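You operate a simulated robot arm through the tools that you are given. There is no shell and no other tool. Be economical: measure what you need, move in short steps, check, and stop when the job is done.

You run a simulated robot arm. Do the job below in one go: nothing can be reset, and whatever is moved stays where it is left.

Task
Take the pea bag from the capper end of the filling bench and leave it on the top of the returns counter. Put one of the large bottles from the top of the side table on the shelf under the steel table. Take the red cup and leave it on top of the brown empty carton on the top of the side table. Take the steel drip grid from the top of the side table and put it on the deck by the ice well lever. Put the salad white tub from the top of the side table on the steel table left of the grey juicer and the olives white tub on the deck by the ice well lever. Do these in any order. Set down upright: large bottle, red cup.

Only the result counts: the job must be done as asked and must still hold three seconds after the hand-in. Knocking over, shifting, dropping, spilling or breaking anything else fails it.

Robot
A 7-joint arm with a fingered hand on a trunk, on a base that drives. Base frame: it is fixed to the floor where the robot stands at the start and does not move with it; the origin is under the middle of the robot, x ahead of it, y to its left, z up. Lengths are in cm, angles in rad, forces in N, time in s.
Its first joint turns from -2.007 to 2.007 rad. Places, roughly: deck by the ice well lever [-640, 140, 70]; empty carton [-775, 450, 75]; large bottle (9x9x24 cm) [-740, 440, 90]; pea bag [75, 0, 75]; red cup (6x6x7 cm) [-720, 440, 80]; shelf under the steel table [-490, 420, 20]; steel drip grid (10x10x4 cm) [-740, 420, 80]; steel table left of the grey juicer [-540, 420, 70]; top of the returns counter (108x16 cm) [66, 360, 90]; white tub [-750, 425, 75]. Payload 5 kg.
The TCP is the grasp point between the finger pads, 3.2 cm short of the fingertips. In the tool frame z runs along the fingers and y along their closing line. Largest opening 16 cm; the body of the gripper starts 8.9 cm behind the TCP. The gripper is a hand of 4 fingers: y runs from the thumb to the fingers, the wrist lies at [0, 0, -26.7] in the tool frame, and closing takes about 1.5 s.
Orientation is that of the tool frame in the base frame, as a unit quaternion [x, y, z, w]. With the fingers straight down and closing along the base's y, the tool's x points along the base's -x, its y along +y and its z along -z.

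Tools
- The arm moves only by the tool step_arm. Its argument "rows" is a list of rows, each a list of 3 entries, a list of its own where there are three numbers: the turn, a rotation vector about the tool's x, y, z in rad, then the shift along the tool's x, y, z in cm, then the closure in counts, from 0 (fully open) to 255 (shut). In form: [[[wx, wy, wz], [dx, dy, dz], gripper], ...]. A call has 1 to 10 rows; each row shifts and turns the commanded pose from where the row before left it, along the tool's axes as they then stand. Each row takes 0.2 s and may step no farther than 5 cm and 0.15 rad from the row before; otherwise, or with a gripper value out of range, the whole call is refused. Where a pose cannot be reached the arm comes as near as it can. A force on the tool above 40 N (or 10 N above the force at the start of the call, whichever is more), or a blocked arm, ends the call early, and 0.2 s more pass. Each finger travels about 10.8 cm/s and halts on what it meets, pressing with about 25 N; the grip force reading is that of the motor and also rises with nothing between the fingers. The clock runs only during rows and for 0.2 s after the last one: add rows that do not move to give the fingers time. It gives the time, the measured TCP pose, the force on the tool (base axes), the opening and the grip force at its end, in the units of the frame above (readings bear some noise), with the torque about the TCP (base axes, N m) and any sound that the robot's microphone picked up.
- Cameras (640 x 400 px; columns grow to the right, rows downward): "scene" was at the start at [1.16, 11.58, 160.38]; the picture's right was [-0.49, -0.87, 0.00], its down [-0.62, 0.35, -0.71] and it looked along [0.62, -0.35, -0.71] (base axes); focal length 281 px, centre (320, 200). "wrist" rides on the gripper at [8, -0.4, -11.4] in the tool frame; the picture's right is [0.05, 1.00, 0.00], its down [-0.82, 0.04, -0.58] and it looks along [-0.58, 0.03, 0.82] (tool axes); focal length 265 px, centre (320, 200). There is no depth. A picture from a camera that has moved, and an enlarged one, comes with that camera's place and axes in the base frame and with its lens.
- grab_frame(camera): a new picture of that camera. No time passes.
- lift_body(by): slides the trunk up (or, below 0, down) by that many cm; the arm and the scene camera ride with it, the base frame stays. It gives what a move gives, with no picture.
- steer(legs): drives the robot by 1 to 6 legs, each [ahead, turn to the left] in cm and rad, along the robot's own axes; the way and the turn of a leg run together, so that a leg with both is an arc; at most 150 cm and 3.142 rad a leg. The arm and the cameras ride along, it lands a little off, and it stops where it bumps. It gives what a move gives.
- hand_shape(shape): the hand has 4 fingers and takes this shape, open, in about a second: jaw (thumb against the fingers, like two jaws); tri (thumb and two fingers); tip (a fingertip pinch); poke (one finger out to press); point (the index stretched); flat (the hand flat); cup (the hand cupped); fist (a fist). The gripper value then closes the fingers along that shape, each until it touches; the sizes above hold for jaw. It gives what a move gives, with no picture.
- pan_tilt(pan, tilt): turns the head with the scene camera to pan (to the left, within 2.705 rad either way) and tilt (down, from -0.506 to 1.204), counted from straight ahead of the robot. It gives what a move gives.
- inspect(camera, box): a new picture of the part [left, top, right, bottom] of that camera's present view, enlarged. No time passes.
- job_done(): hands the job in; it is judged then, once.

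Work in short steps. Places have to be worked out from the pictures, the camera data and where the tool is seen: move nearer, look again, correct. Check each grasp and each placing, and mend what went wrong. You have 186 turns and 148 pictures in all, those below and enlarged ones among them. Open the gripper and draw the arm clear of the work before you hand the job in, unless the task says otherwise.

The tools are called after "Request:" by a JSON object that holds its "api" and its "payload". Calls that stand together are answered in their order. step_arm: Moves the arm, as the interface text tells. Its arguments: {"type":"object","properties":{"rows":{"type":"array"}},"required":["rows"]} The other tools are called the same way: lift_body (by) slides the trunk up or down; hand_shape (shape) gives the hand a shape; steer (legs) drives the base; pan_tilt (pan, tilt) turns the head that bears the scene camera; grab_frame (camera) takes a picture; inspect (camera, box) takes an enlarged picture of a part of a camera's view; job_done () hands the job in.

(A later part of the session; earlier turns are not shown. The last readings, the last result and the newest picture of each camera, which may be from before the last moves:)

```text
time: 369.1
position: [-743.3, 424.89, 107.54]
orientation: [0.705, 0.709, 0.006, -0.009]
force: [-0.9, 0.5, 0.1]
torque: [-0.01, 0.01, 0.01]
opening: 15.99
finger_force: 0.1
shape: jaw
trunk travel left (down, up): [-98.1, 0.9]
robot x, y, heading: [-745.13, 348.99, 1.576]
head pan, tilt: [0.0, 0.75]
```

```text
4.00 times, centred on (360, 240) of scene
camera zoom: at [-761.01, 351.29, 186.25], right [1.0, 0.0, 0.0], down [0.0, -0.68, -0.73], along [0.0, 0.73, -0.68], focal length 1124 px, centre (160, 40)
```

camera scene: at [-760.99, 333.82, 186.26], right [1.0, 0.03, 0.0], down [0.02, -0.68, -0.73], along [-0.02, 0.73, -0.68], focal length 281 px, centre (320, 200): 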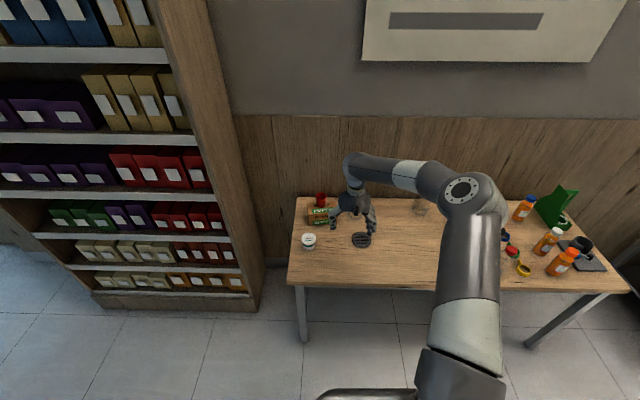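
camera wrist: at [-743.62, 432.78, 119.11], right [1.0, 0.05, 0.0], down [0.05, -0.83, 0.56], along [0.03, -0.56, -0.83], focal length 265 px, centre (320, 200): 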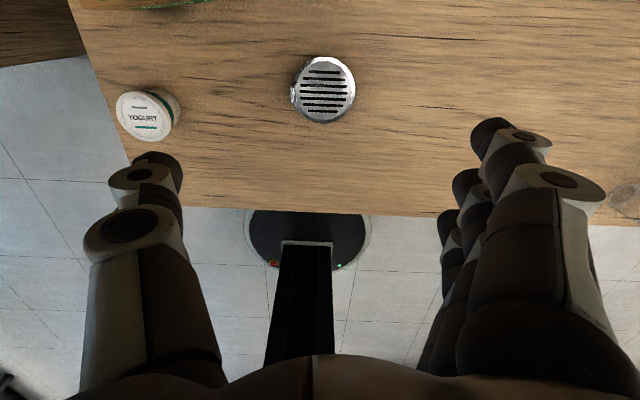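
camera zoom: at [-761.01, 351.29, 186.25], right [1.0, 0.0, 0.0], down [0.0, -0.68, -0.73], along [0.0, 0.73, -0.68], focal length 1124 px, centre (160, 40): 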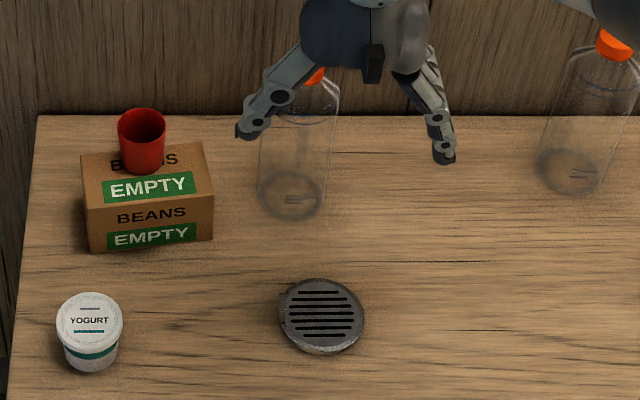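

The grid is a low ~9 cm disc with a lug on its −x side. I rotate the hand 0.9 rad so the thumb avoids the lug, narrow to ~12 cm and come down to z≈90 for a closer look.

Request:
{"api": "step_arm", "payload": {"rows": [[[0, 0, -0.15], [0, 0, 0], 40], [[0, 0, -0.15], [0, 0, 0], 60], [[0, 0, -0.15], [0, 0, 0], 60], [[0, 0, -0.15], [0, 0, 0], 60], [[0, 0, -0.15], [0, 0, 0], 60], [[0, 0, -0.15], [0, 0, 0], 60], [[0, 0, 0], [0, 0, 4.5], 60], [[0, 0, 0], [0, 0, 4.5], 60], [[0, 0, 0], [0, 0, 4.5], 60], [[0, 0, 0], [0, 0, 4], 60]]}}

Request:
{"api": "grab_frame", "payload": {"camera": "wrist"}}

```text
time: 371.3
position: [-743.67, 425.29, 90.2]
orientation: [0.327, 0.945, 0.009, -0.005]
force: [0.4, 0.3, 0.0]
torque: [-0.03, -0.04, -0.02]
opening: 12.26
finger_force: 0.1
shape: jaw
trunk travel left (down, up): [-98.1, 0.9]
robot x, y, heading: [-745.49, 348.92, 1.572]
head pan, tilt: [0.0, 0.75]
```

```text
56 pictures are left
camera wrist: at [-750.05, 429.74, 101.81], right [0.58, 0.82, 0.01], down [0.67, -0.48, 0.56], along [0.47, -0.32, -0.83], focal length 265 px, centre (320, 200)
```

wrist: 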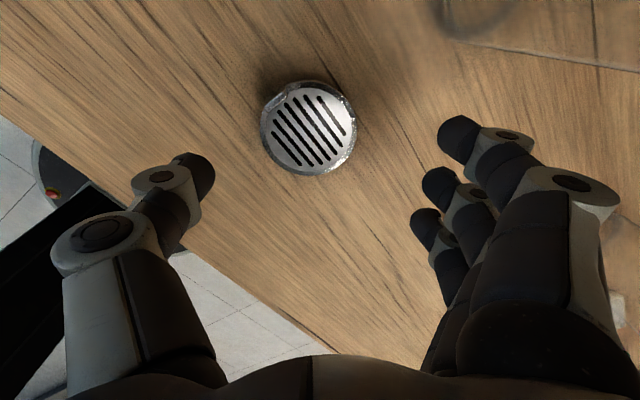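

Zoom on the disc rim.

Request:
{"api": "inspect", "payload": {"camera": "wrist", "box": [240, 60, 380, 190]}}

```text
3.08 times, centred on (310, 125) of wrist
camera zoom: at [-750.05, 429.74, 101.81], right [0.58, 0.82, 0.01], down [0.67, -0.48, 0.56], along [0.47, -0.32, -0.83], focal length 817 px, centre (351, 431)
```

zoom: 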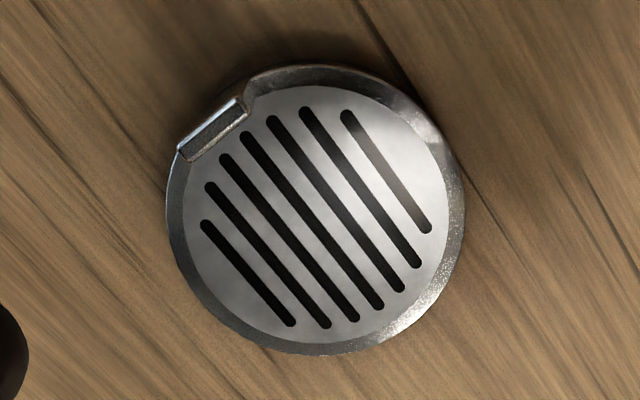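

The disc centre is about (−743,424.2). I align, descend to z≈78.7 and close.

Request:
{"api": "step_arm", "payload": {"rows": [[[0, 0, 0], [-1.15, -0.35, 0], 60], [[0, 0, 0], [0, 0, 4.5], 60], [[0, 0, 0], [0, 0, 4], 60], [[0, 0, 0], [0, 0, 2], 60], [[0, 0, 0], [0, 0, 1], 60]]}}

Request:
{"api": "grab_frame", "payload": {"camera": "wrist"}}

```text
time: 372.5
position: [-742.89, 424.23, 78.62]
orientation: [0.327, 0.945, 0.009, -0.006]
force: [-0.1, 0.3, -0.6]
torque: [0.03, -0.01, 0.01]
opening: 12.27
finger_force: 0.1
shape: jaw
trunk travel left (down, up): [-98.1, 0.9]
robot x, y, heading: [-745.16, 348.82, 1.575]
head pan, tilt: [0.0, 0.75]
```

```text
54 pictures are left
camera wrist: at [-749.28, 428.54, 90.11], right [0.58, 0.82, 0.01], down [0.67, -0.48, 0.56], along [0.47, -0.32, -0.83], focal length 265 px, centre (320, 200)
```

wrist: 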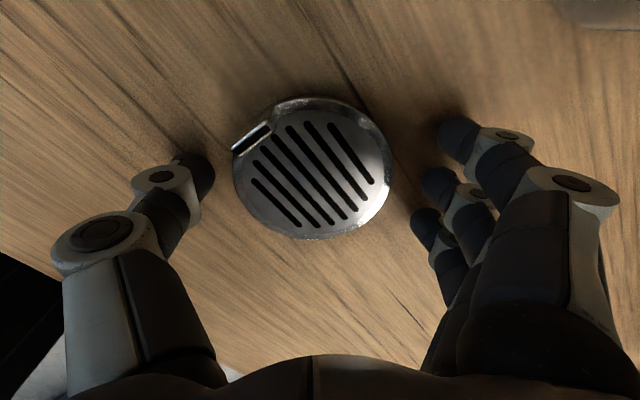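

Slight centring tweak and close.

Request:
{"api": "step_arm", "payload": {"rows": [[[0, 0, 0], [0.6, -0.2, 0.2], 60], [[0, 0, 0], [0, 0, 0], 90], [[0, 0, 0], [0, 0, 0], 110], [[0, 0, 0], [0, 0, 0], 140], [[0, 0, 0], [0, 0, 0], 180], [[0, 0, 0], [0, 0, 0], 255], [[0, 0, 0], [0, 0, 0], 255], [[0, 0, 0], [0, 0, 0], 255]]}}

Request:
{"api": "grab_frame", "payload": {"camera": "wrist"}}

```text
time: 374.3
position: [-743.5, 424.43, 78.36]
orientation: [0.327, 0.945, 0.008, -0.006]
force: [-1.7, 0.9, 10.0]
torque: [0.04, 0.07, 0.08]
opening: 7.93
finger_force: 24.8
shape: jaw
trunk travel left (down, up): [-98.1, 0.9]
robot x, y, heading: [-745.25, 349.19, 1.57]
head pan, tilt: [0.0, 0.75]
```

```text
53 pictures are left
camera wrist: at [-749.9, 428.75, 89.95], right [0.58, 0.81, 0.01], down [0.67, -0.48, 0.56], along [0.47, -0.32, -0.83], focal length 265 px, centre (320, 200)
```

wrist: 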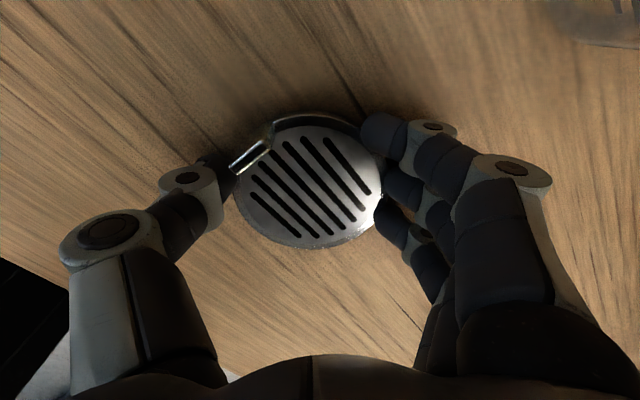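

Gripped at 7.9 cm; lift slowly 4 cm and check.

Request:
{"api": "step_arm", "payload": {"rows": [[[0, 0, 0], [0, 0, -1], 255], [[0, 0, 0], [0, 0, -1.5], 255], [[0, 0, 0], [0, 0, -2], 255]]}}

Request:
{"api": "grab_frame", "payload": {"camera": "wrist"}}

Request:
{"api": "inspect", "payload": {"camera": "scene", "box": [300, 160, 440, 280]}}

```text
time: 375.1
position: [-743.08, 424.43, 82.63]
orientation: [0.328, 0.945, 0.01, -0.006]
force: [0.7, -0.1, 0.1]
torque: [0.01, -0.03, 0.01]
opening: 4.78
finger_force: 24.8
shape: jaw
trunk travel left (down, up): [-98.1, 0.9]
robot x, y, heading: [-745.28, 349.16, 1.57]
head pan, tilt: [0.0, 0.75]
```

```text
52 pictures are left
camera wrist: at [-749.54, 428.72, 94.32], right [0.58, 0.82, 0.01], down [0.67, -0.48, 0.56], along [0.47, -0.32, -0.83], focal length 265 px, centre (320, 200)
```

wrist: 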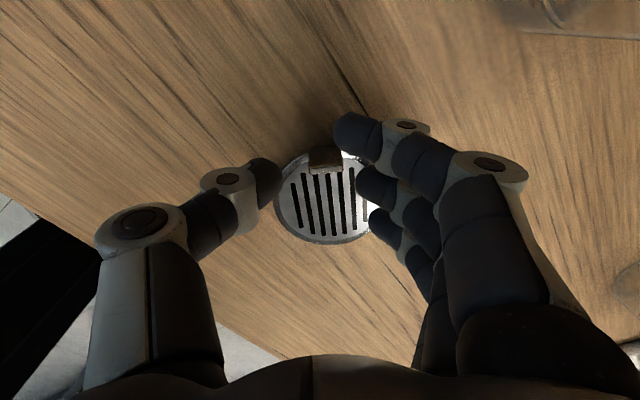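

```text
3.33 times, centred on (370, 220) of scene
camera zoom: at [-760.87, 351.12, 186.26], right [1.0, 0.0, 0.0], down [0.0, -0.68, -0.73], along [0.0, 0.73, -0.68], focal length 937 px, centre (153, 133)
```

zoom: 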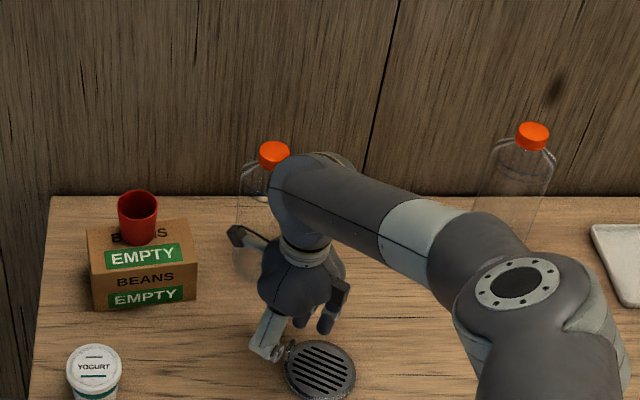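

The disc slipped out and rotated; it lies flat still. Let me inspect it closely to find a better hold.

Request:
{"api": "step_arm", "payload": {"rows": [[[0, 0, 0], [0, 0, -3], 200], [[0, 0, 0], [0, 0, -3], 120], [[0, 0, 0], [0, 0, 0], 60], [[0, 0, 0], [0, 0, 0], 60]]}}

Request:
{"api": "inspect", "payload": {"camera": "wrist", "box": [240, 100, 400, 260]}}

Request:
{"api": "inspect", "payload": {"camera": "scene", "box": [335, 220, 395, 280]}}

```text
time: 376.1
position: [-743.17, 423.98, 89.01]
orientation: [0.329, 0.944, 0.009, -0.006]
force: [0.1, 0.0, -0.1]
torque: [0.0, 0.0, -0.04]
opening: 12.19
finger_force: 0.1
shape: jaw
trunk travel left (down, up): [-98.1, 0.9]
robot x, y, heading: [-745.49, 348.99, 1.569]
head pan, tilt: [0.0, 0.75]
```

```text
2.50 times, centred on (320, 180) of wrist
camera zoom: at [-749.68, 428.41, 100.51], right [0.58, 0.81, 0.01], down [0.67, -0.48, 0.56], along [0.47, -0.32, -0.83], focal length 664 px, centre (320, 250)
```

zoom: 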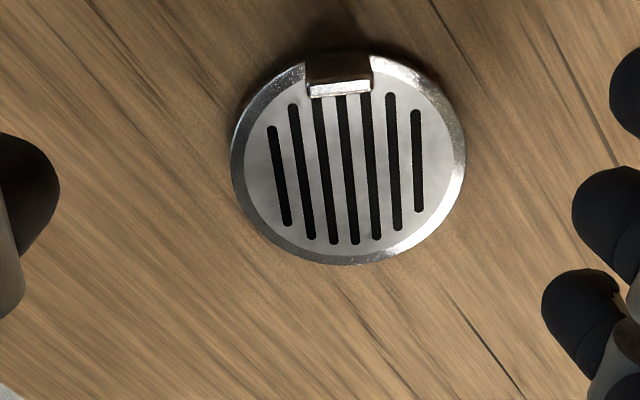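

```text
6.67 times, centred on (365, 250) of scene
camera zoom: at [-760.92, 351.18, 186.26], right [1.0, 0.0, 0.0], down [0.0, -0.68, -0.73], along [0.0, 0.73, -0.68], focal length 1874 px, centre (20, -133)
```

zoom: 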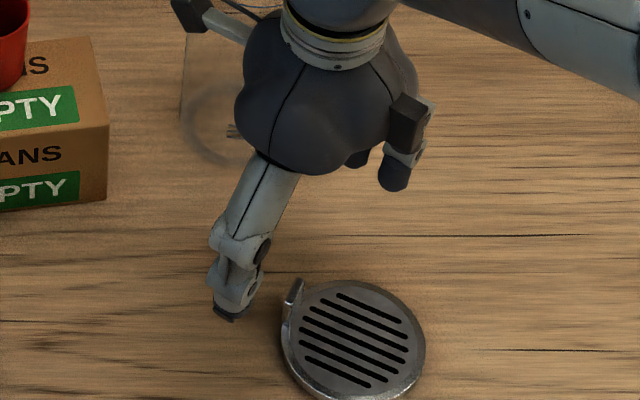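

The lug is an upright tab (~4 cm tall, thin radially) now at (−742.3,424.4), with the disc centre toward (−738.5,422). I'll pinch the tab across its thin direction: rotate −90°, thumb on the inner side.

Request:
{"api": "step_arm", "payload": {"rows": [[[0, 0, -0.15], [0, 0, 0], 95], [[0, 0, -0.15], [0, 0, 0], 95], [[0, 0, -0.15], [0, 0, 0], 95], [[0, 0, -0.15], [0, 0, 0], 95], [[0, 0, -0.15], [0, 0, 0], 95], [[0, 0, -0.15], [0, 0, 0], 95], [[0, 0, -0.15], [0, 0, 0], 95], [[0, 0, -0.15], [0, 0, 0], 95], [[0, 0, -0.15], [0, 0, 0], 95], [[0, 0, -0.15], [0, 0, 0], 95]]}}

Request:
{"api": "step_arm", "payload": {"rows": [[[0, 0, -0.071], [0, 0, 0], 95]]}}

Request:
{"api": "grab_frame", "payload": {"camera": "wrist"}}

```text
time: 378.3
position: [-742.94, 423.46, 87.63]
orientation: [-0.411, 0.912, -0.002, 0.008]
force: [-3.9, 2.9, 3.0]
torque: [-0.24, -0.37, -0.04]
opening: 10.04
finger_force: 0.0
shape: jaw
trunk travel left (down, up): [-98.1, 0.9]
robot x, y, heading: [-745.22, 349.05, 1.579]
head pan, tilt: [0.0, 0.75]
```

```text
time: 378.7
position: [-743.23, 424.41, 88.67]
orientation: [-0.403, 0.915, 0.01, 0.001]
force: [-0.9, 0.3, 0.1]
torque: [0.0, 0.0, 0.02]
opening: 10.07
finger_force: 0.1
shape: jaw
out of reach, approached as far as the arm can: row 1
trunk travel left (down, up): [-98.1, 0.9]
robot x, y, heading: [-745.38, 349.19, 1.581]
head pan, tilt: [0.0, 0.75]
```

```text
48 pictures are left
camera wrist: at [-748.09, 417.89, 100.08], right [-0.77, 0.64, 0.02], down [0.52, 0.62, 0.59], along [0.36, 0.46, -0.81], focal length 265 px, centre (320, 200)
```

wrist: 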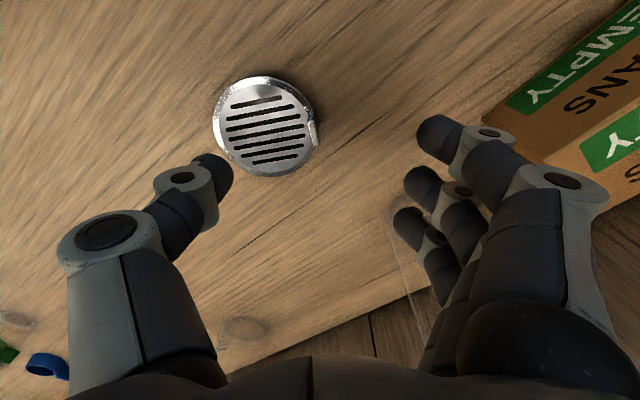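

Checking that the bottle behind wasn't touched, and zooming on the tab.

Request:
{"api": "inspect", "payload": {"camera": "scene", "box": [290, 170, 410, 280]}}

Request:
{"api": "inspect", "payload": {"camera": "wrist", "box": [190, 50, 350, 200]}}

```text
3.64 times, centred on (350, 225) of scene
camera zoom: at [-760.85, 351.24, 186.27], right [1.0, 0.0, 0.0], down [0.0, -0.68, -0.73], along [0.0, 0.73, -0.68], focal length 1022 px, centre (211, 109)
```

zoom: 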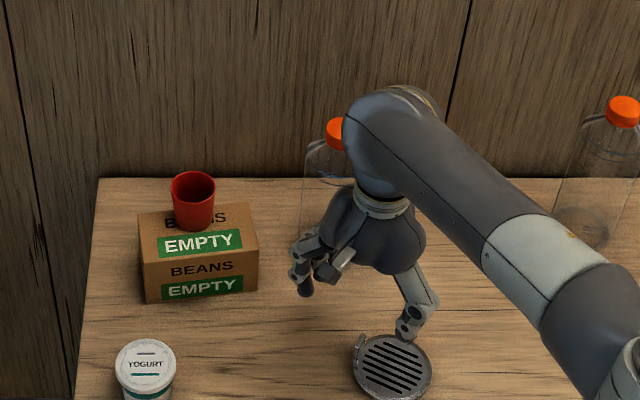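

```text
2.67 times, centred on (270, 125) of wrist
camera zoom: at [-748.09, 417.89, 100.08], right [-0.77, 0.64, 0.02], down [0.52, 0.62, 0.59], along [0.36, 0.46, -0.81], focal length 708 px, centre (453, 400)
```

zoom: 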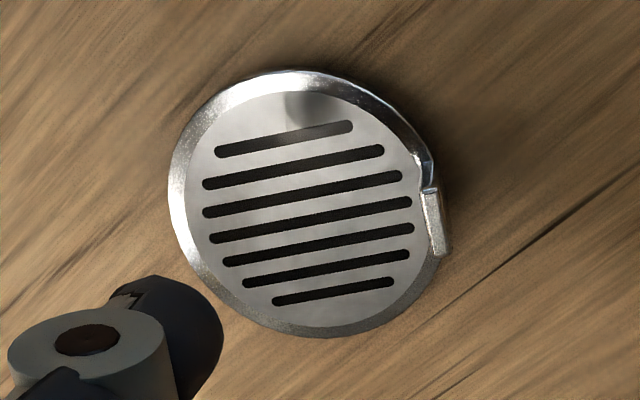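

Bottle is fine. Tab centre at (−742.4,424.3), tool closing axis matches its thin direction. Align, descend to z≈80.8 and close.

Request:
{"api": "step_arm", "payload": {"rows": [[[0, 0, 0], [-0.5, -0.7, 0], 95], [[0, 0, 0], [0, 0, 4], 110], [[0, 0, 0], [0, 0, 3.9], 130], [[0, 0, 0], [0, 0, 0], 150], [[0, 0, 0], [0, 0, 0], 150]]}}

Request:
{"api": "grab_frame", "payload": {"camera": "wrist"}}

```text
time: 380.1
position: [-741.06, 426.16, 91.78]
orientation: [-0.402, 0.915, 0.024, 0.023]
force: [0.4, -0.1, 0.4]
torque: [-0.04, 0.02, 0.02]
opening: 6.65
finger_force: 0.1
shape: jaw
out of reach, approached as far as the arm can: row 2, 3
trunk travel left (down, up): [-98.1, 0.9]
robot x, y, heading: [-745.28, 349.08, 1.573]
head pan, tilt: [0.0, 0.75]
stopped in row 5: the arm was blocked; the commanded pose is now the measured one
```

```text
45 pictures are left
camera wrist: at [-746.38, 419.19, 102.72], right [-0.77, 0.64, 0.02], down [0.51, 0.59, 0.63], along [0.39, 0.49, -0.78], focal length 265 px, centre (320, 200)
```

wrist: 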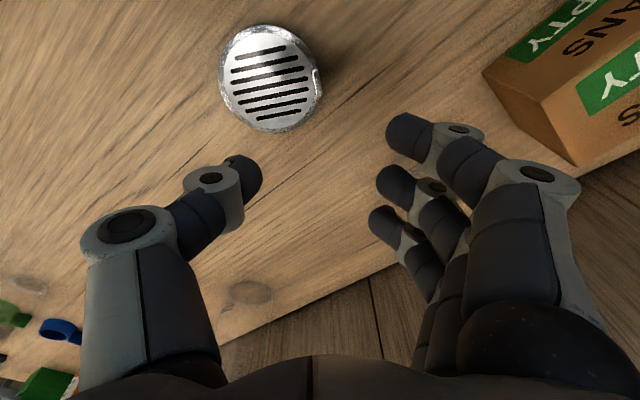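

The trunk is near its top, limiting low reach. I raise the hand 16 with the arm and lower the trunk 18.

Request:
{"api": "step_arm", "payload": {"rows": [[[0, 0, 0], [0, 0, -4], 120], [[0, 0, 0], [0, 0, -4], 120], [[0, 0, 0], [0, 0, -4], 120], [[0, 0, 0], [0, 0, -4], 120]]}}

Request:
{"api": "lift_body", "payload": {"by": -18}}

Request:
{"api": "grab_frame", "payload": {"camera": "wrist"}}

```text
time: 381.1
position: [-741.48, 424.94, 107.42]
orientation: [-0.402, 0.915, 0.021, 0.02]
force: [-0.3, -0.5, 0.0]
torque: [0.03, 0.0, -0.01]
opening: 8.4
finger_force: 0.0
shape: jaw
trunk travel left (down, up): [-98.1, 0.9]
robot x, y, heading: [-745.14, 348.98, 1.571]
head pan, tilt: [0.0, 0.75]
```

```text
time: 383.1
position: [-741.45, 425.09, 89.24]
orientation: [-0.401, 0.916, 0.021, 0.021]
force: [0.0, 0.0, -0.2]
torque: [0.04, -0.02, 0.0]
opening: 8.38
finger_force: 0.1
shape: jaw
trunk travel left (down, up): [-80.1, 18.9]
robot x, y, heading: [-745.33, 349.07, 1.578]
head pan, tilt: [0.0, 0.75]
```

```text
44 pictures are left
camera wrist: at [-746.72, 418.15, 100.31], right [-0.77, 0.64, 0.02], down [0.51, 0.59, 0.62], along [0.38, 0.49, -0.78], focal length 265 px, centre (320, 200)
```

wrist: 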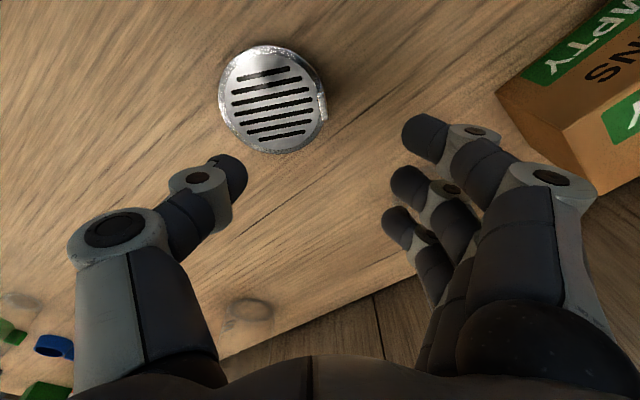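

Tab still at (−742.5,424.3). Correct the small tilt, align and descend to z≈80.8.

Request:
{"api": "step_arm", "payload": {"rows": [[[0.021, 0.055, 0], [1.3, 0.3, 0], 120], [[0, 0, 0], [0, 0, 3], 130], [[0, 0, 0], [0, 0, 3], 150], [[0, 0, 0], [0, 0, 2.4], 150]]}}

Request:
{"api": "grab_frame", "payload": {"camera": "wrist"}}

```text
time: 384.1
position: [-742.66, 424.21, 80.92]
orientation: [-0.404, 0.915, 0.001, 0.0]
force: [-0.1, 0.8, 0.5]
torque: [0.01, -0.04, -0.02]
opening: 6.65
finger_force: 0.0
shape: jaw
trunk travel left (down, up): [-80.1, 18.9]
robot x, y, heading: [-745.35, 349.42, 1.567]
head pan, tilt: [0.0, 0.75]
```

```text
43 pictures are left
camera wrist: at [-747.73, 417.93, 92.33], right [-0.77, 0.64, 0.0], down [0.52, 0.63, 0.58], along [0.37, 0.45, -0.82], focal length 265 px, centre (320, 200)
```

wrist: 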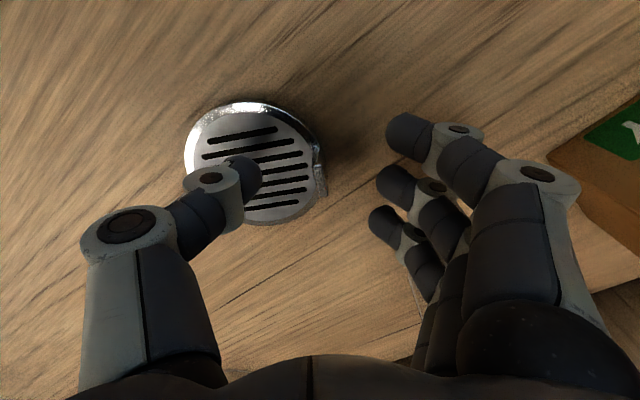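

Positioned: the tab is between thumb and middle finger. Close.

Request:
{"api": "step_arm", "payload": {"rows": [[[0, 0, 0], [0, 0, 0], 180], [[0, 0, 0], [0, 0, 0], 210], [[0, 0, 0], [0, 0, 0], 240], [[0, 0, 0], [0, 0, 0], 255], [[0, 0, 0], [0, 0, 0], 255], [[0, 0, 0], [0, 0, 0], 255], [[0, 0, 0], [0, 0, 0], 255]]}}

Request:
{"api": "grab_frame", "payload": {"camera": "wrist"}}

```text
time: 385.7
position: [-742.64, 424.06, 81.08]
orientation: [-0.402, 0.916, 0.001, 0.0]
force: [0.5, 0.3, 14.2]
torque: [0.01, -0.04, 0.05]
opening: 0.0
finger_force: 24.9
shape: jaw
trunk travel left (down, up): [-80.1, 18.9]
robot x, y, heading: [-745.23, 348.87, 1.574]
head pan, tilt: [0.0, 0.75]
```

```text
42 pictures are left
camera wrist: at [-747.71, 417.86, 92.5], right [-0.77, 0.64, 0.0], down [0.52, 0.63, 0.58], along [0.37, 0.45, -0.81], focal length 265 px, centre (320, 200)
```

wrist: 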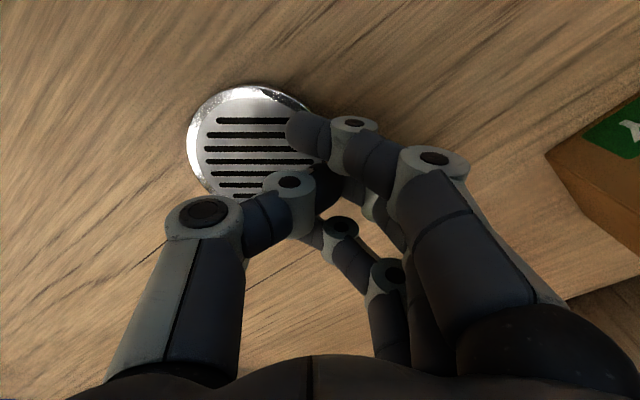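

Closed with tips apparently around the tab; lift 2 cm gently and check.

Request:
{"api": "step_arm", "payload": {"rows": [[[0, 0, 0], [0, 0, -0.7], 255], [[0, 0, 0], [0, 0, -1.3], 255], [[0, 0, 0], [0, 0, -2], 255]]}}

Request:
{"api": "grab_frame", "payload": {"camera": "wrist"}}

Request:
{"api": "inspect", "payload": {"camera": "scene", "box": [300, 130, 420, 250]}}

```text
time: 386.5
position: [-742.38, 424.32, 84.8]
orientation: [-0.402, 0.915, 0.001, 0.0]
force: [0.3, 0.0, -1.1]
torque: [-0.01, 0.03, 0.01]
opening: 0.0
finger_force: 25.6
shape: jaw
trunk travel left (down, up): [-80.1, 18.9]
robot x, y, heading: [-745.7, 348.79, 1.574]
head pan, tilt: [0.0, 0.75]
```

```text
41 pictures are left
camera wrist: at [-747.44, 417.97, 96.22], right [-0.77, 0.64, 0.0], down [0.52, 0.63, 0.58], along [0.37, 0.45, -0.82], focal length 265 px, centre (320, 200)
```

wrist: 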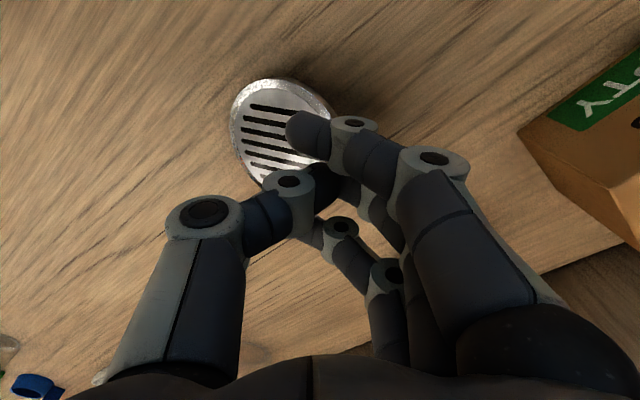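

```text
3.33 times, centred on (360, 190) of scene
camera zoom: at [-760.92, 351.15, 168.25], right [1.0, 0.0, 0.0], down [0.0, -0.68, -0.73], along [0.0, 0.73, -0.68], focal length 937 px, centre (187, 233)
```

zoom: 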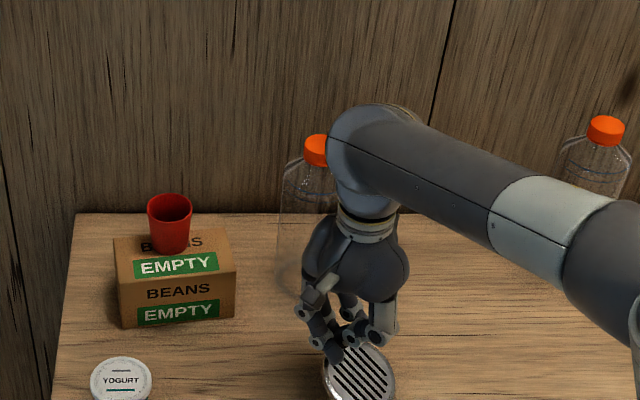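

The disc is coming up, hanging tilted from its tab. Lift further and check.

Request:
{"api": "step_arm", "payload": {"rows": [[[0, 0, 0], [0, 0, -2], 255], [[0, 0, 0], [0, 0, -3], 255], [[0, 0, 0], [0, 0, -3], 255]]}}

Request:
{"api": "grab_frame", "payload": {"camera": "wrist"}}

Request:
{"api": "inspect", "payload": {"camera": "scene", "box": [320, 170, 420, 270]}}

```text
time: 387.3
position: [-742.32, 423.98, 92.9]
orientation: [-0.403, 0.915, 0.0, -0.001]
force: [-1.1, -0.6, -1.3]
torque: [0.02, 0.03, -0.01]
opening: 0.0
finger_force: 24.9
shape: jaw
trunk travel left (down, up): [-80.1, 18.9]
robot x, y, heading: [-745.24, 349.2, 1.573]
head pan, tilt: [0.0, 0.75]
```

```text
39 pictures are left
camera wrist: at [-747.46, 417.76, 104.41], right [-0.77, 0.64, 0.0], down [0.52, 0.63, 0.58], along [0.37, 0.45, -0.82], focal length 265 px, centre (320, 200)
```

wrist: 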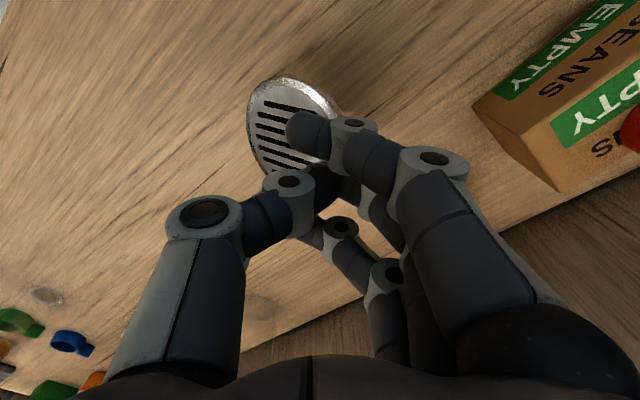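

```text
4.00 times, centred on (370, 220) of scene
camera zoom: at [-760.93, 351.15, 168.25], right [1.0, 0.0, 0.0], down [0.0, -0.68, -0.73], along [0.0, 0.73, -0.68], focal length 1124 px, centre (120, 120)
```

zoom: 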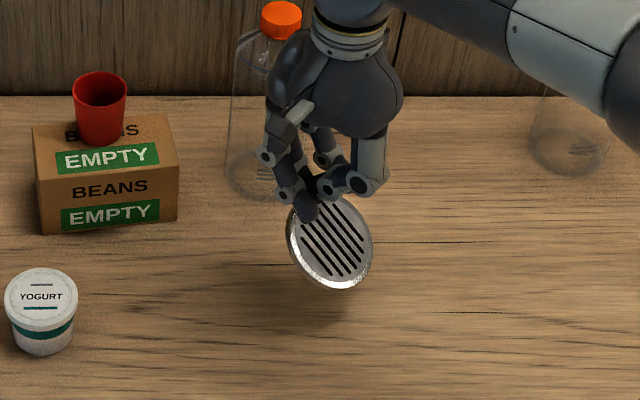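

Held firmly though tilted. Raise 13, then drive smoothly to the deck.

Request:
{"api": "step_arm", "payload": {"rows": [[[0, 0, 0], [0, 0, -2], 255], [[0, 0, 0], [0, 0, -3], 255], [[0, 0, 0], [0, 0, -3], 255], [[0, 0, 0], [0, 0, -3], 255], [[0, 0, 0], [0, 0, -2], 255]]}}

Request:
{"api": "steer", "payload": {"legs": [[-64, 0]]}}

Request:
{"api": "grab_frame", "payload": {"camera": "scene"}}

```text
time: 388.5
position: [-742.41, 424.17, 106.1]
orientation: [-0.403, 0.915, 0.001, -0.001]
force: [-0.3, -0.2, -0.2]
torque: [0.01, -0.01, 0.02]
opening: 0.0
finger_force: 24.8
shape: jaw
trunk travel left (down, up): [-80.1, 18.9]
robot x, y, heading: [-745.76, 349.41, 1.574]
head pan, tilt: [0.0, 0.75]
```

```text
time: 392.1
position: [-741.52, 359.02, 105.94]
orientation: [-0.395, 0.919, 0.002, 0.0]
force: [0.3, -0.4, -0.8]
torque: [0.02, -0.02, -0.01]
opening: 0.01
finger_force: 25.1
shape: jaw
trunk travel left (down, up): [-80.1, 18.9]
robot x, y, heading: [-745.85, 284.06, 1.551]
head pan, tilt: [0.0, 0.75]
```

```text
37 pictures are left
camera scene: at [-761.33, 286.36, 168.26], right [1.0, -0.02, 0.0], down [-0.01, -0.68, -0.73], along [0.01, 0.73, -0.68], focal length 281 px, centre (320, 200)
```

scene: 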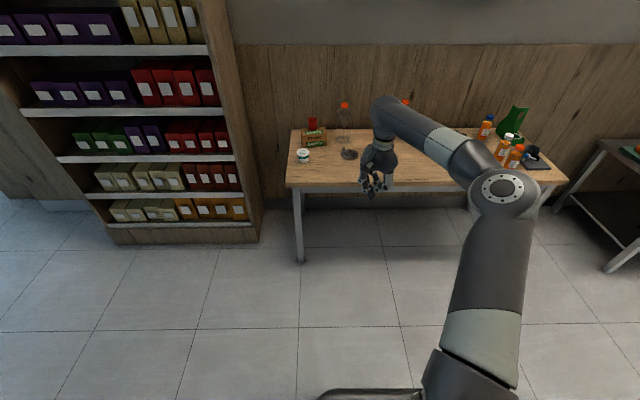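

The disc fell back onto the table. Zoom to see its state.

Request:
{"api": "inspect", "payload": {"camera": "scene", "box": [285, 90, 405, 190]}}

```text
4.00 times, centred on (345, 140) of scene
camera zoom: at [-761.33, 286.36, 168.26], right [1.0, -0.02, 0.0], down [-0.01, -0.68, -0.73], along [0.01, 0.73, -0.68], focal length 1124 px, centre (220, 440)
```

zoom: 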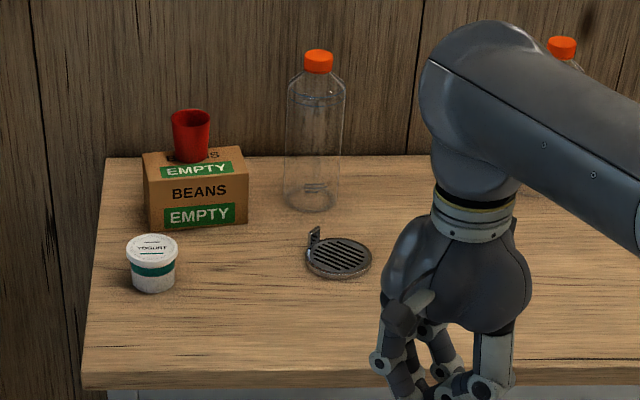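

The grid lies flat and undamaged with its tab up. A full jaw closes its pads before gripping at the tips, so I'll try the fingertip pinch shape and see where the tips meet.

Request:
{"api": "hand_shape", "payload": {"shape": "tip"}}

Request:
{"api": "grab_frame", "payload": {"camera": "wrist"}}

Request:
{"api": "step_arm", "payload": {"rows": [[[0, 0, 0], [0, 0, 0], 255], [[0, 0, 0], [0, 0, 0], 255], [[0, 0, 0], [0, 0, 0], 255], [[0, 0, 0], [0, 0, 0], 255], [[0, 0, 0], [0, 0, 0], 255], [[0, 0, 0], [0, 0, 0], 255], [[0, 0, 0], [0, 0, 0], 255], [[0, 0, 0], [0, 0, 0], 255]]}}

Request:
{"api": "grab_frame", "payload": {"camera": "wrist"}}

```text
time: 393.0
position: [-741.64, 359.18, 105.94]
orientation: [-0.395, 0.919, 0.001, 0.0]
force: [0.1, -0.2, -0.1]
torque: [0.02, 0.05, -0.01]
opening: 16.02
finger_force: 0.1
shape: tip
trunk travel left (down, up): [-80.1, 18.9]
robot x, y, heading: [-745.96, 284.08, 1.555]
head pan, tilt: [0.0, 0.75]
```

```text
35 pictures are left
camera wrist: at [-746.68, 352.99, 117.42], right [-0.76, 0.65, 0.0], down [0.53, 0.62, 0.58], along [0.37, 0.44, -0.82], focal length 265 px, centre (320, 200)
```

wrist: 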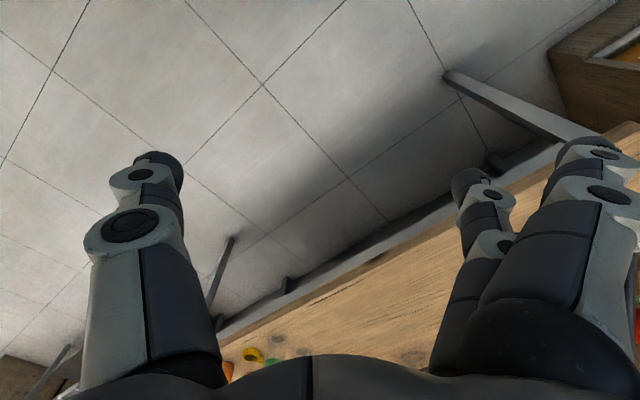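

```text
time: 394.8
position: [-741.6, 359.18, 105.88]
orientation: [-0.395, 0.919, 0.002, -0.001]
force: [-0.1, -0.3, 0.7]
torque: [-0.02, -0.02, 0.0]
opening: 0.0
finger_force: 25.0
shape: tip
trunk travel left (down, up): [-80.1, 18.9]
robot x, y, heading: [-745.84, 283.84, 1.554]
head pan, tilt: [0.0, 0.75]
```

```text
34 pictures are left
camera wrist: at [-746.68, 352.98, 117.43], right [-0.76, 0.65, 0.0], down [0.53, 0.62, 0.58], along [0.37, 0.44, -0.82], focal length 265 px, centre (320, 200)
```

wrist: 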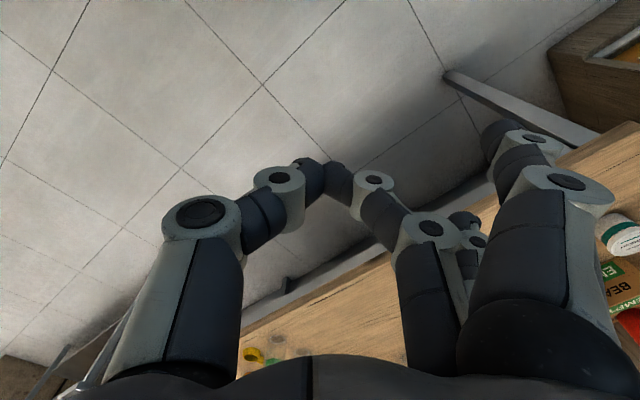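

In the tip shape, thumb and middle finger meet at their tips — good for the tab. Drive back in, rotating the hand to the tab's new orientation.

Request:
{"api": "steer", "payload": {"legs": [[0, 0.018], [64, 0]]}}

Request:
{"api": "step_arm", "payload": {"rows": [[[0, 0, -0.15], [0, 0, 0], 150], [[0, 0, -0.15], [0, 0, 0], 120], [[0, 0, -0.15], [0, 0, 0], 110], [[0, 0, -0.05], [0, 0, 4], 110], [[0, 0, 0], [0, 0, 4], 110], [[0, 0, 0], [0, 0, 4], 110], [[0, 0, 0], [0, 0, 2], 110]]}}

Request:
{"api": "grab_frame", "payload": {"camera": "wrist"}}

```text
time: 398.7
position: [-742.47, 422.94, 106.0]
orientation: [-0.4, 0.916, 0.001, -0.001]
force: [-0.2, -0.4, -0.5]
torque: [-0.04, -0.03, 0.03]
opening: 0.0
finger_force: 25.0
shape: tip
trunk travel left (down, up): [-80.1, 18.9]
robot x, y, heading: [-745.73, 347.84, 1.57]
head pan, tilt: [0.0, 0.75]
```

```text
time: 400.3
position: [-742.35, 423.13, 92.64]
orientation: [-0.614, 0.789, 0.003, 0.005]
force: [0.5, 0.0, -0.3]
torque: [-0.02, 0.02, -0.01]
opening: 9.04
finger_force: 0.1
shape: tip
trunk travel left (down, up): [-80.1, 18.9]
robot x, y, heading: [-745.98, 347.52, 1.57]
head pan, tilt: [0.0, 0.75]
```

```text
33 pictures are left
camera wrist: at [-743.91, 415.13, 103.96], right [-0.98, 0.2, 0.0], down [0.16, 0.79, 0.59], along [0.12, 0.57, -0.81], focal length 265 px, centre (320, 200)
```

wrist: 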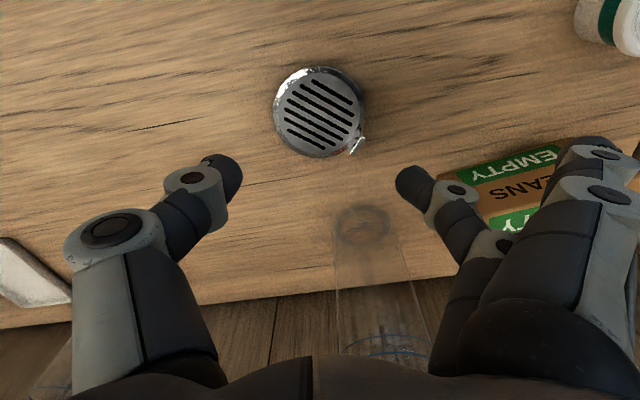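

Zoom on the tab.

Request:
{"api": "inspect", "payload": {"camera": "wrist", "box": [255, 50, 395, 180]}}

```text
3.08 times, centred on (325, 115) of wrist
camera zoom: at [-743.91, 415.13, 103.96], right [-0.98, 0.2, 0.0], down [0.16, 0.79, 0.59], along [0.12, 0.57, -0.81], focal length 817 px, centre (305, 462)
```

zoom: 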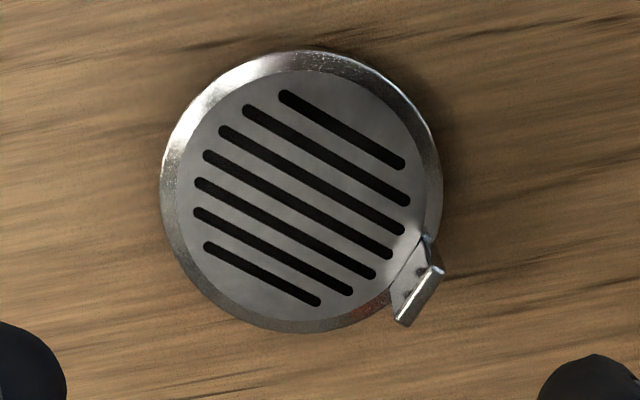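

Tab base at (−745.2,426.4), rising z 77–80, radial direction (−.74,.67). Rotate back 0.49, align TCP on the tab and come to z≈86.

Request:
{"api": "step_arm", "payload": {"rows": [[[0, 0, 0.15], [0, 0, 0], 110], [[0, 0, 0.15], [0, 0, 0], 110], [[0, 0, 0.15], [0, 0, 0], 110], [[0, 0, 0.04], [0, 0, 0], 120], [[0, 0, 0], [-0.5, 4.3, 0], 130], [[0, 0, 0], [0, 0, 3.5], 130], [[0, 0, 0], [0, 0, 3], 130]]}}

Request:
{"api": "grab_frame", "payload": {"camera": "wrist"}}

```text
time: 401.9
position: [-745.49, 426.21, 85.42]
orientation: [-0.406, 0.914, 0.0, 0.0]
force: [-0.7, -0.4, -0.1]
torque: [0.0, -0.03, 0.02]
opening: 7.9
finger_force: 0.0
shape: tip
trunk travel left (down, up): [-80.1, 18.9]
robot x, y, heading: [-745.86, 347.47, 1.568]
head pan, tilt: [0.0, 0.75]
```

```text
31 pictures are left
camera wrist: at [-750.51, 419.83, 96.88], right [-0.77, 0.63, 0.0], down [0.52, 0.63, 0.58], along [0.36, 0.45, -0.82], focal length 265 px, centre (320, 200)
```

wrist: 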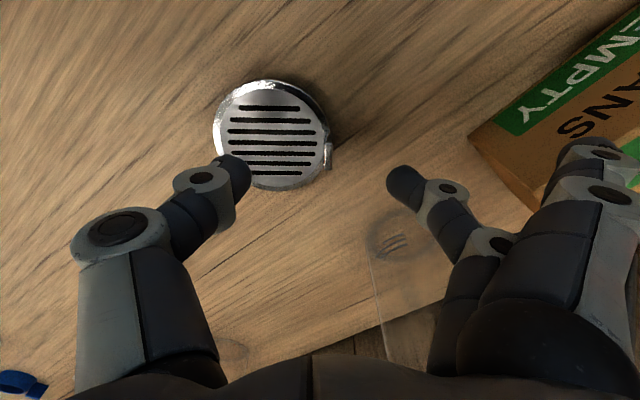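

Aligned. Descend to z≈80.7 and close the pinch.

Request:
{"api": "step_arm", "payload": {"rows": [[[0, 0, 0], [0.2, 0.5, 2.5], 130], [[0, 0, 0], [0, 0, 2.2], 140], [[0, 0, 0], [0, 0, 0], 170], [[0, 0, 0], [0, 0, 0], 200], [[0, 0, 0], [0, 0, 0], 225]]}}

Request:
{"api": "inspect", "payload": {"camera": "wrist", "box": [200, 70, 440, 270]}}

```text
time: 403.1
position: [-745.86, 426.53, 80.63]
orientation: [-0.405, 0.914, 0.0, 0.0]
force: [-0.6, -0.4, 0.0]
torque: [0.0, 0.02, 0.0]
opening: 1.94
finger_force: 0.0
shape: tip
trunk travel left (down, up): [-80.1, 18.9]
robot x, y, heading: [-745.47, 347.79, 1.57]
head pan, tilt: [0.0, 0.75]
```

```text
2.00 times, centred on (320, 170) of wrist
camera zoom: at [-750.92, 420.11, 92.08], right [-0.77, 0.63, 0.0], down [0.52, 0.63, 0.58], along [0.36, 0.45, -0.82], focal length 531 px, centre (320, 260)
```

zoom: 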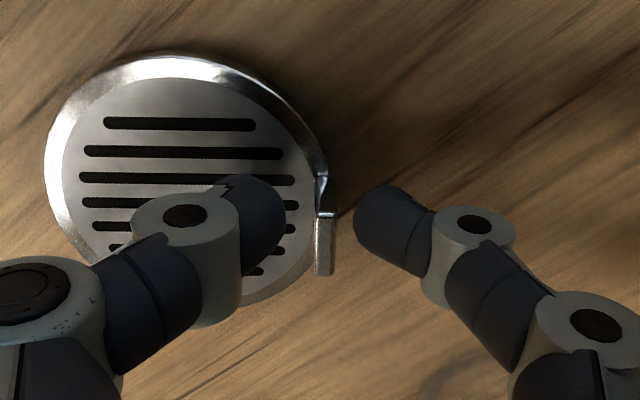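

The tab sits between the tips; shift 0.5 to centre, lower 0.3 and close fully.

Request:
{"api": "step_arm", "payload": {"rows": [[[0, 0, 0], [-0.5, 0, 0.3], 225], [[0, 0, 0], [0, 0, 0], 240], [[0, 0, 0], [0, 0, 0], 255], [[0, 0, 0], [0, 0, 0], 255], [[0, 0, 0], [0, 0, 0], 255], [[0, 0, 0], [0, 0, 0], 255]]}}

Request:
{"api": "inspect", "payload": {"camera": "wrist", "box": [200, 70, 440, 270]}}

```text
time: 404.5
position: [-745.54, 426.78, 80.4]
orientation: [-0.406, 0.914, 0.001, 0.0]
force: [0.3, -0.1, -0.8]
torque: [0.03, 0.04, 0.0]
opening: 0.23
finger_force: 25.0
shape: tip
trunk travel left (down, up): [-80.1, 18.9]
robot x, y, heading: [-745.68, 347.52, 1.57]
head pan, tilt: [0.0, 0.75]
```

```text
2.00 times, centred on (320, 170) of wrist
camera zoom: at [-750.58, 420.49, 91.85], right [-0.77, 0.63, 0.0], down [0.52, 0.63, 0.58], along [0.36, 0.45, -0.82], focal length 531 px, centre (320, 260)
```

zoom: 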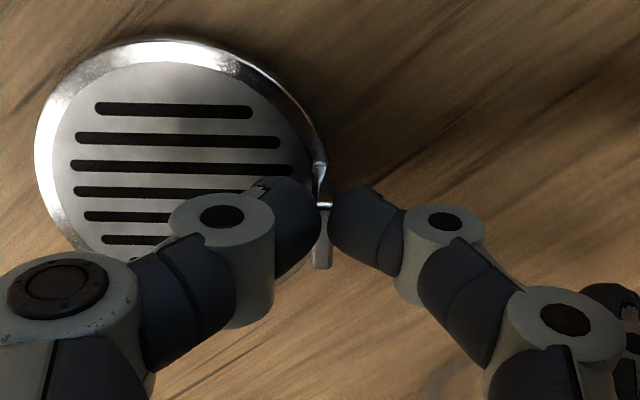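

Tab pinched (opening 0.23, pressing). Lift slowly 4 cm and look.

Request:
{"api": "step_arm", "payload": {"rows": [[[0, 0, 0], [0, 0, -0.5], 255], [[0, 0, 0], [0, 0, -1], 255], [[0, 0, 0], [0, 0, -1.5], 255], [[0, 0, 0], [0, 0, -2], 255], [[0, 0, 0], [0, 0, -2], 255], [[0, 0, 0], [0, 0, -2], 255]]}}

Request:
{"api": "grab_frame", "payload": {"camera": "wrist"}}

```text
time: 405.9
position: [-745.54, 426.84, 89.68]
orientation: [-0.405, 0.914, 0.001, 0.0]
force: [0.4, -0.5, -1.4]
torque: [0.05, 0.09, -0.02]
opening: 0.23
finger_force: 25.3
shape: tip
trunk travel left (down, up): [-80.1, 18.9]
robot x, y, heading: [-745.9, 347.45, 1.568]
head pan, tilt: [0.0, 0.75]
```

```text
28 pictures are left
camera wrist: at [-750.58, 420.48, 101.04], right [-0.77, 0.63, 0.0], down [0.52, 0.63, 0.58], along [0.36, 0.45, -0.82], focal length 265 px, centre (320, 200)
```

wrist: 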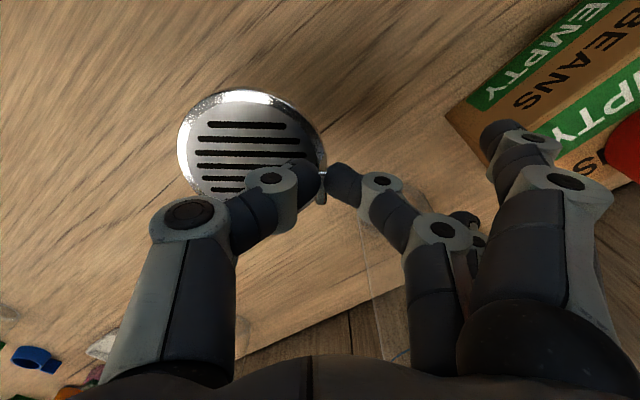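

The grid is held level now. Raise slowly to z≈104 and verify after a short back-off above the table.

Request:
{"api": "step_arm", "payload": {"rows": [[[0, 0, 0], [0, 0, -2], 255], [[0, 0, 0], [0, 0, -2], 255], [[0, 0, 0], [0, 0, -2], 255], [[0, 0, 0], [0, 0, -2], 255], [[0, 0, 0], [0, 0, -2], 255], [[0, 0, 0], [0, 0, -2], 255], [[0, 0, 0], [0, 0, -1], 255]]}}

Request:
{"api": "steer", "payload": {"legs": [[-10, 0]]}}

Request:
{"api": "grab_frame", "payload": {"camera": "wrist"}}

```text
time: 407.5
position: [-745.61, 426.52, 102.52]
orientation: [-0.405, 0.914, 0.001, 0.0]
force: [-0.3, 1.0, -1.0]
torque: [0.05, 0.04, -0.04]
opening: 0.21
finger_force: 25.1
shape: tip
trunk travel left (down, up): [-80.1, 18.9]
robot x, y, heading: [-745.77, 347.35, 1.568]
head pan, tilt: [0.0, 0.75]
```

```text
time: 408.6
position: [-745.56, 416.65, 102.61]
orientation: [-0.405, 0.914, 0.002, 0.001]
force: [0.3, 0.1, -1.1]
torque: [0.06, 0.03, 0.0]
opening: 0.23
finger_force: 25.1
shape: tip
trunk travel left (down, up): [-80.1, 18.9]
robot x, y, heading: [-745.45, 337.53, 1.564]
head pan, tilt: [0.0, 0.75]
```

```text
27 pictures are left
camera wrist: at [-750.55, 410.24, 114.06], right [-0.77, 0.63, 0.0], down [0.52, 0.63, 0.58], along [0.36, 0.45, -0.82], focal length 265 px, centre (320, 200)
```

wrist: 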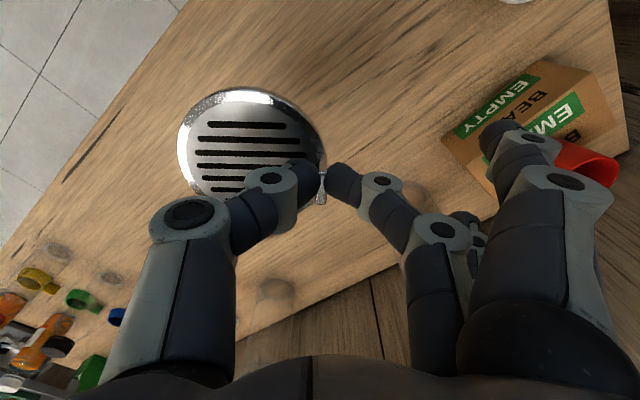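

Stable grip. Drive round to the deck.

Request:
{"api": "steer", "payload": {"legs": [[-52, 0], [0, -1.57], [89, 0], [0, -1.57]]}}

Request:
{"api": "grab_frame", "payload": {"camera": "wrist"}}

```text
time: 423.6
position: [-656.08, 206.34, 102.42]
orientation: [0.914, 0.406, 0.001, 0.002]
force: [-1.0, -0.5, -1.4]
torque: [0.0, -0.07, 0.03]
opening: 0.2
finger_force: 25.1
shape: tip
trunk travel left (down, up): [-80.1, 18.9]
robot x, y, heading: [-656.01, 285.59, -1.566]
head pan, tilt: [0.0, 0.75]
```

```text
26 pictures are left
camera wrist: at [-650.99, 212.53, 113.97], right [0.78, -0.63, 0.0], down [-0.52, -0.63, 0.58], along [-0.36, -0.45, -0.82], focal length 265 px, centre (320, 200)
```

wrist: 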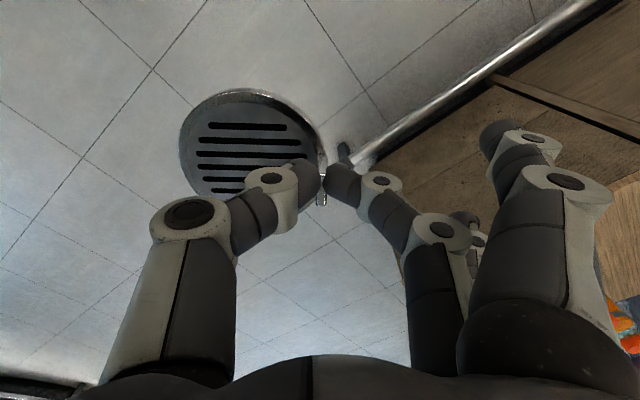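

Still level. Drive in 74 and view.

Request:
{"api": "steer", "payload": {"legs": [[74, 0]]}}

Request:
{"api": "grab_frame", "payload": {"camera": "scene"}}

Request:
{"api": "grab_frame", "payload": {"camera": "wrist"}}

```text
time: 427.7
position: [-656.62, 132.19, 102.41]
orientation: [0.915, 0.404, 0.0, 0.001]
force: [0.1, 0.2, -1.3]
torque: [0.01, -0.05, 0.02]
opening: 0.19
finger_force: 25.0
shape: tip
trunk travel left (down, up): [-80.1, 18.9]
robot x, y, heading: [-656.38, 211.19, -1.578]
head pan, tilt: [0.0, 0.75]
```

```text
25 pictures are left
camera scene: at [-640.52, 208.83, 168.26], right [-1.0, 0.0, 0.0], down [0.0, 0.68, -0.73], along [0.0, -0.73, -0.68], focal length 281 px, centre (320, 200)
```

scene: 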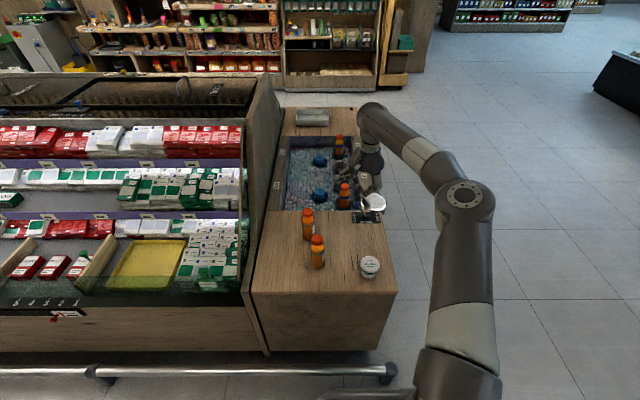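

```text
24 pictures are left
camera wrist: at [-651.48, 138.4, 113.94], right [0.77, -0.63, 0.0], down [-0.52, -0.63, 0.58], along [-0.36, -0.45, -0.82], focal length 265 px, centre (320, 200)
```

wrist: 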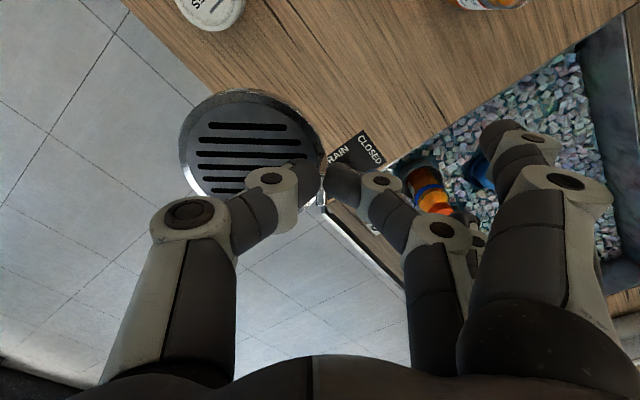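

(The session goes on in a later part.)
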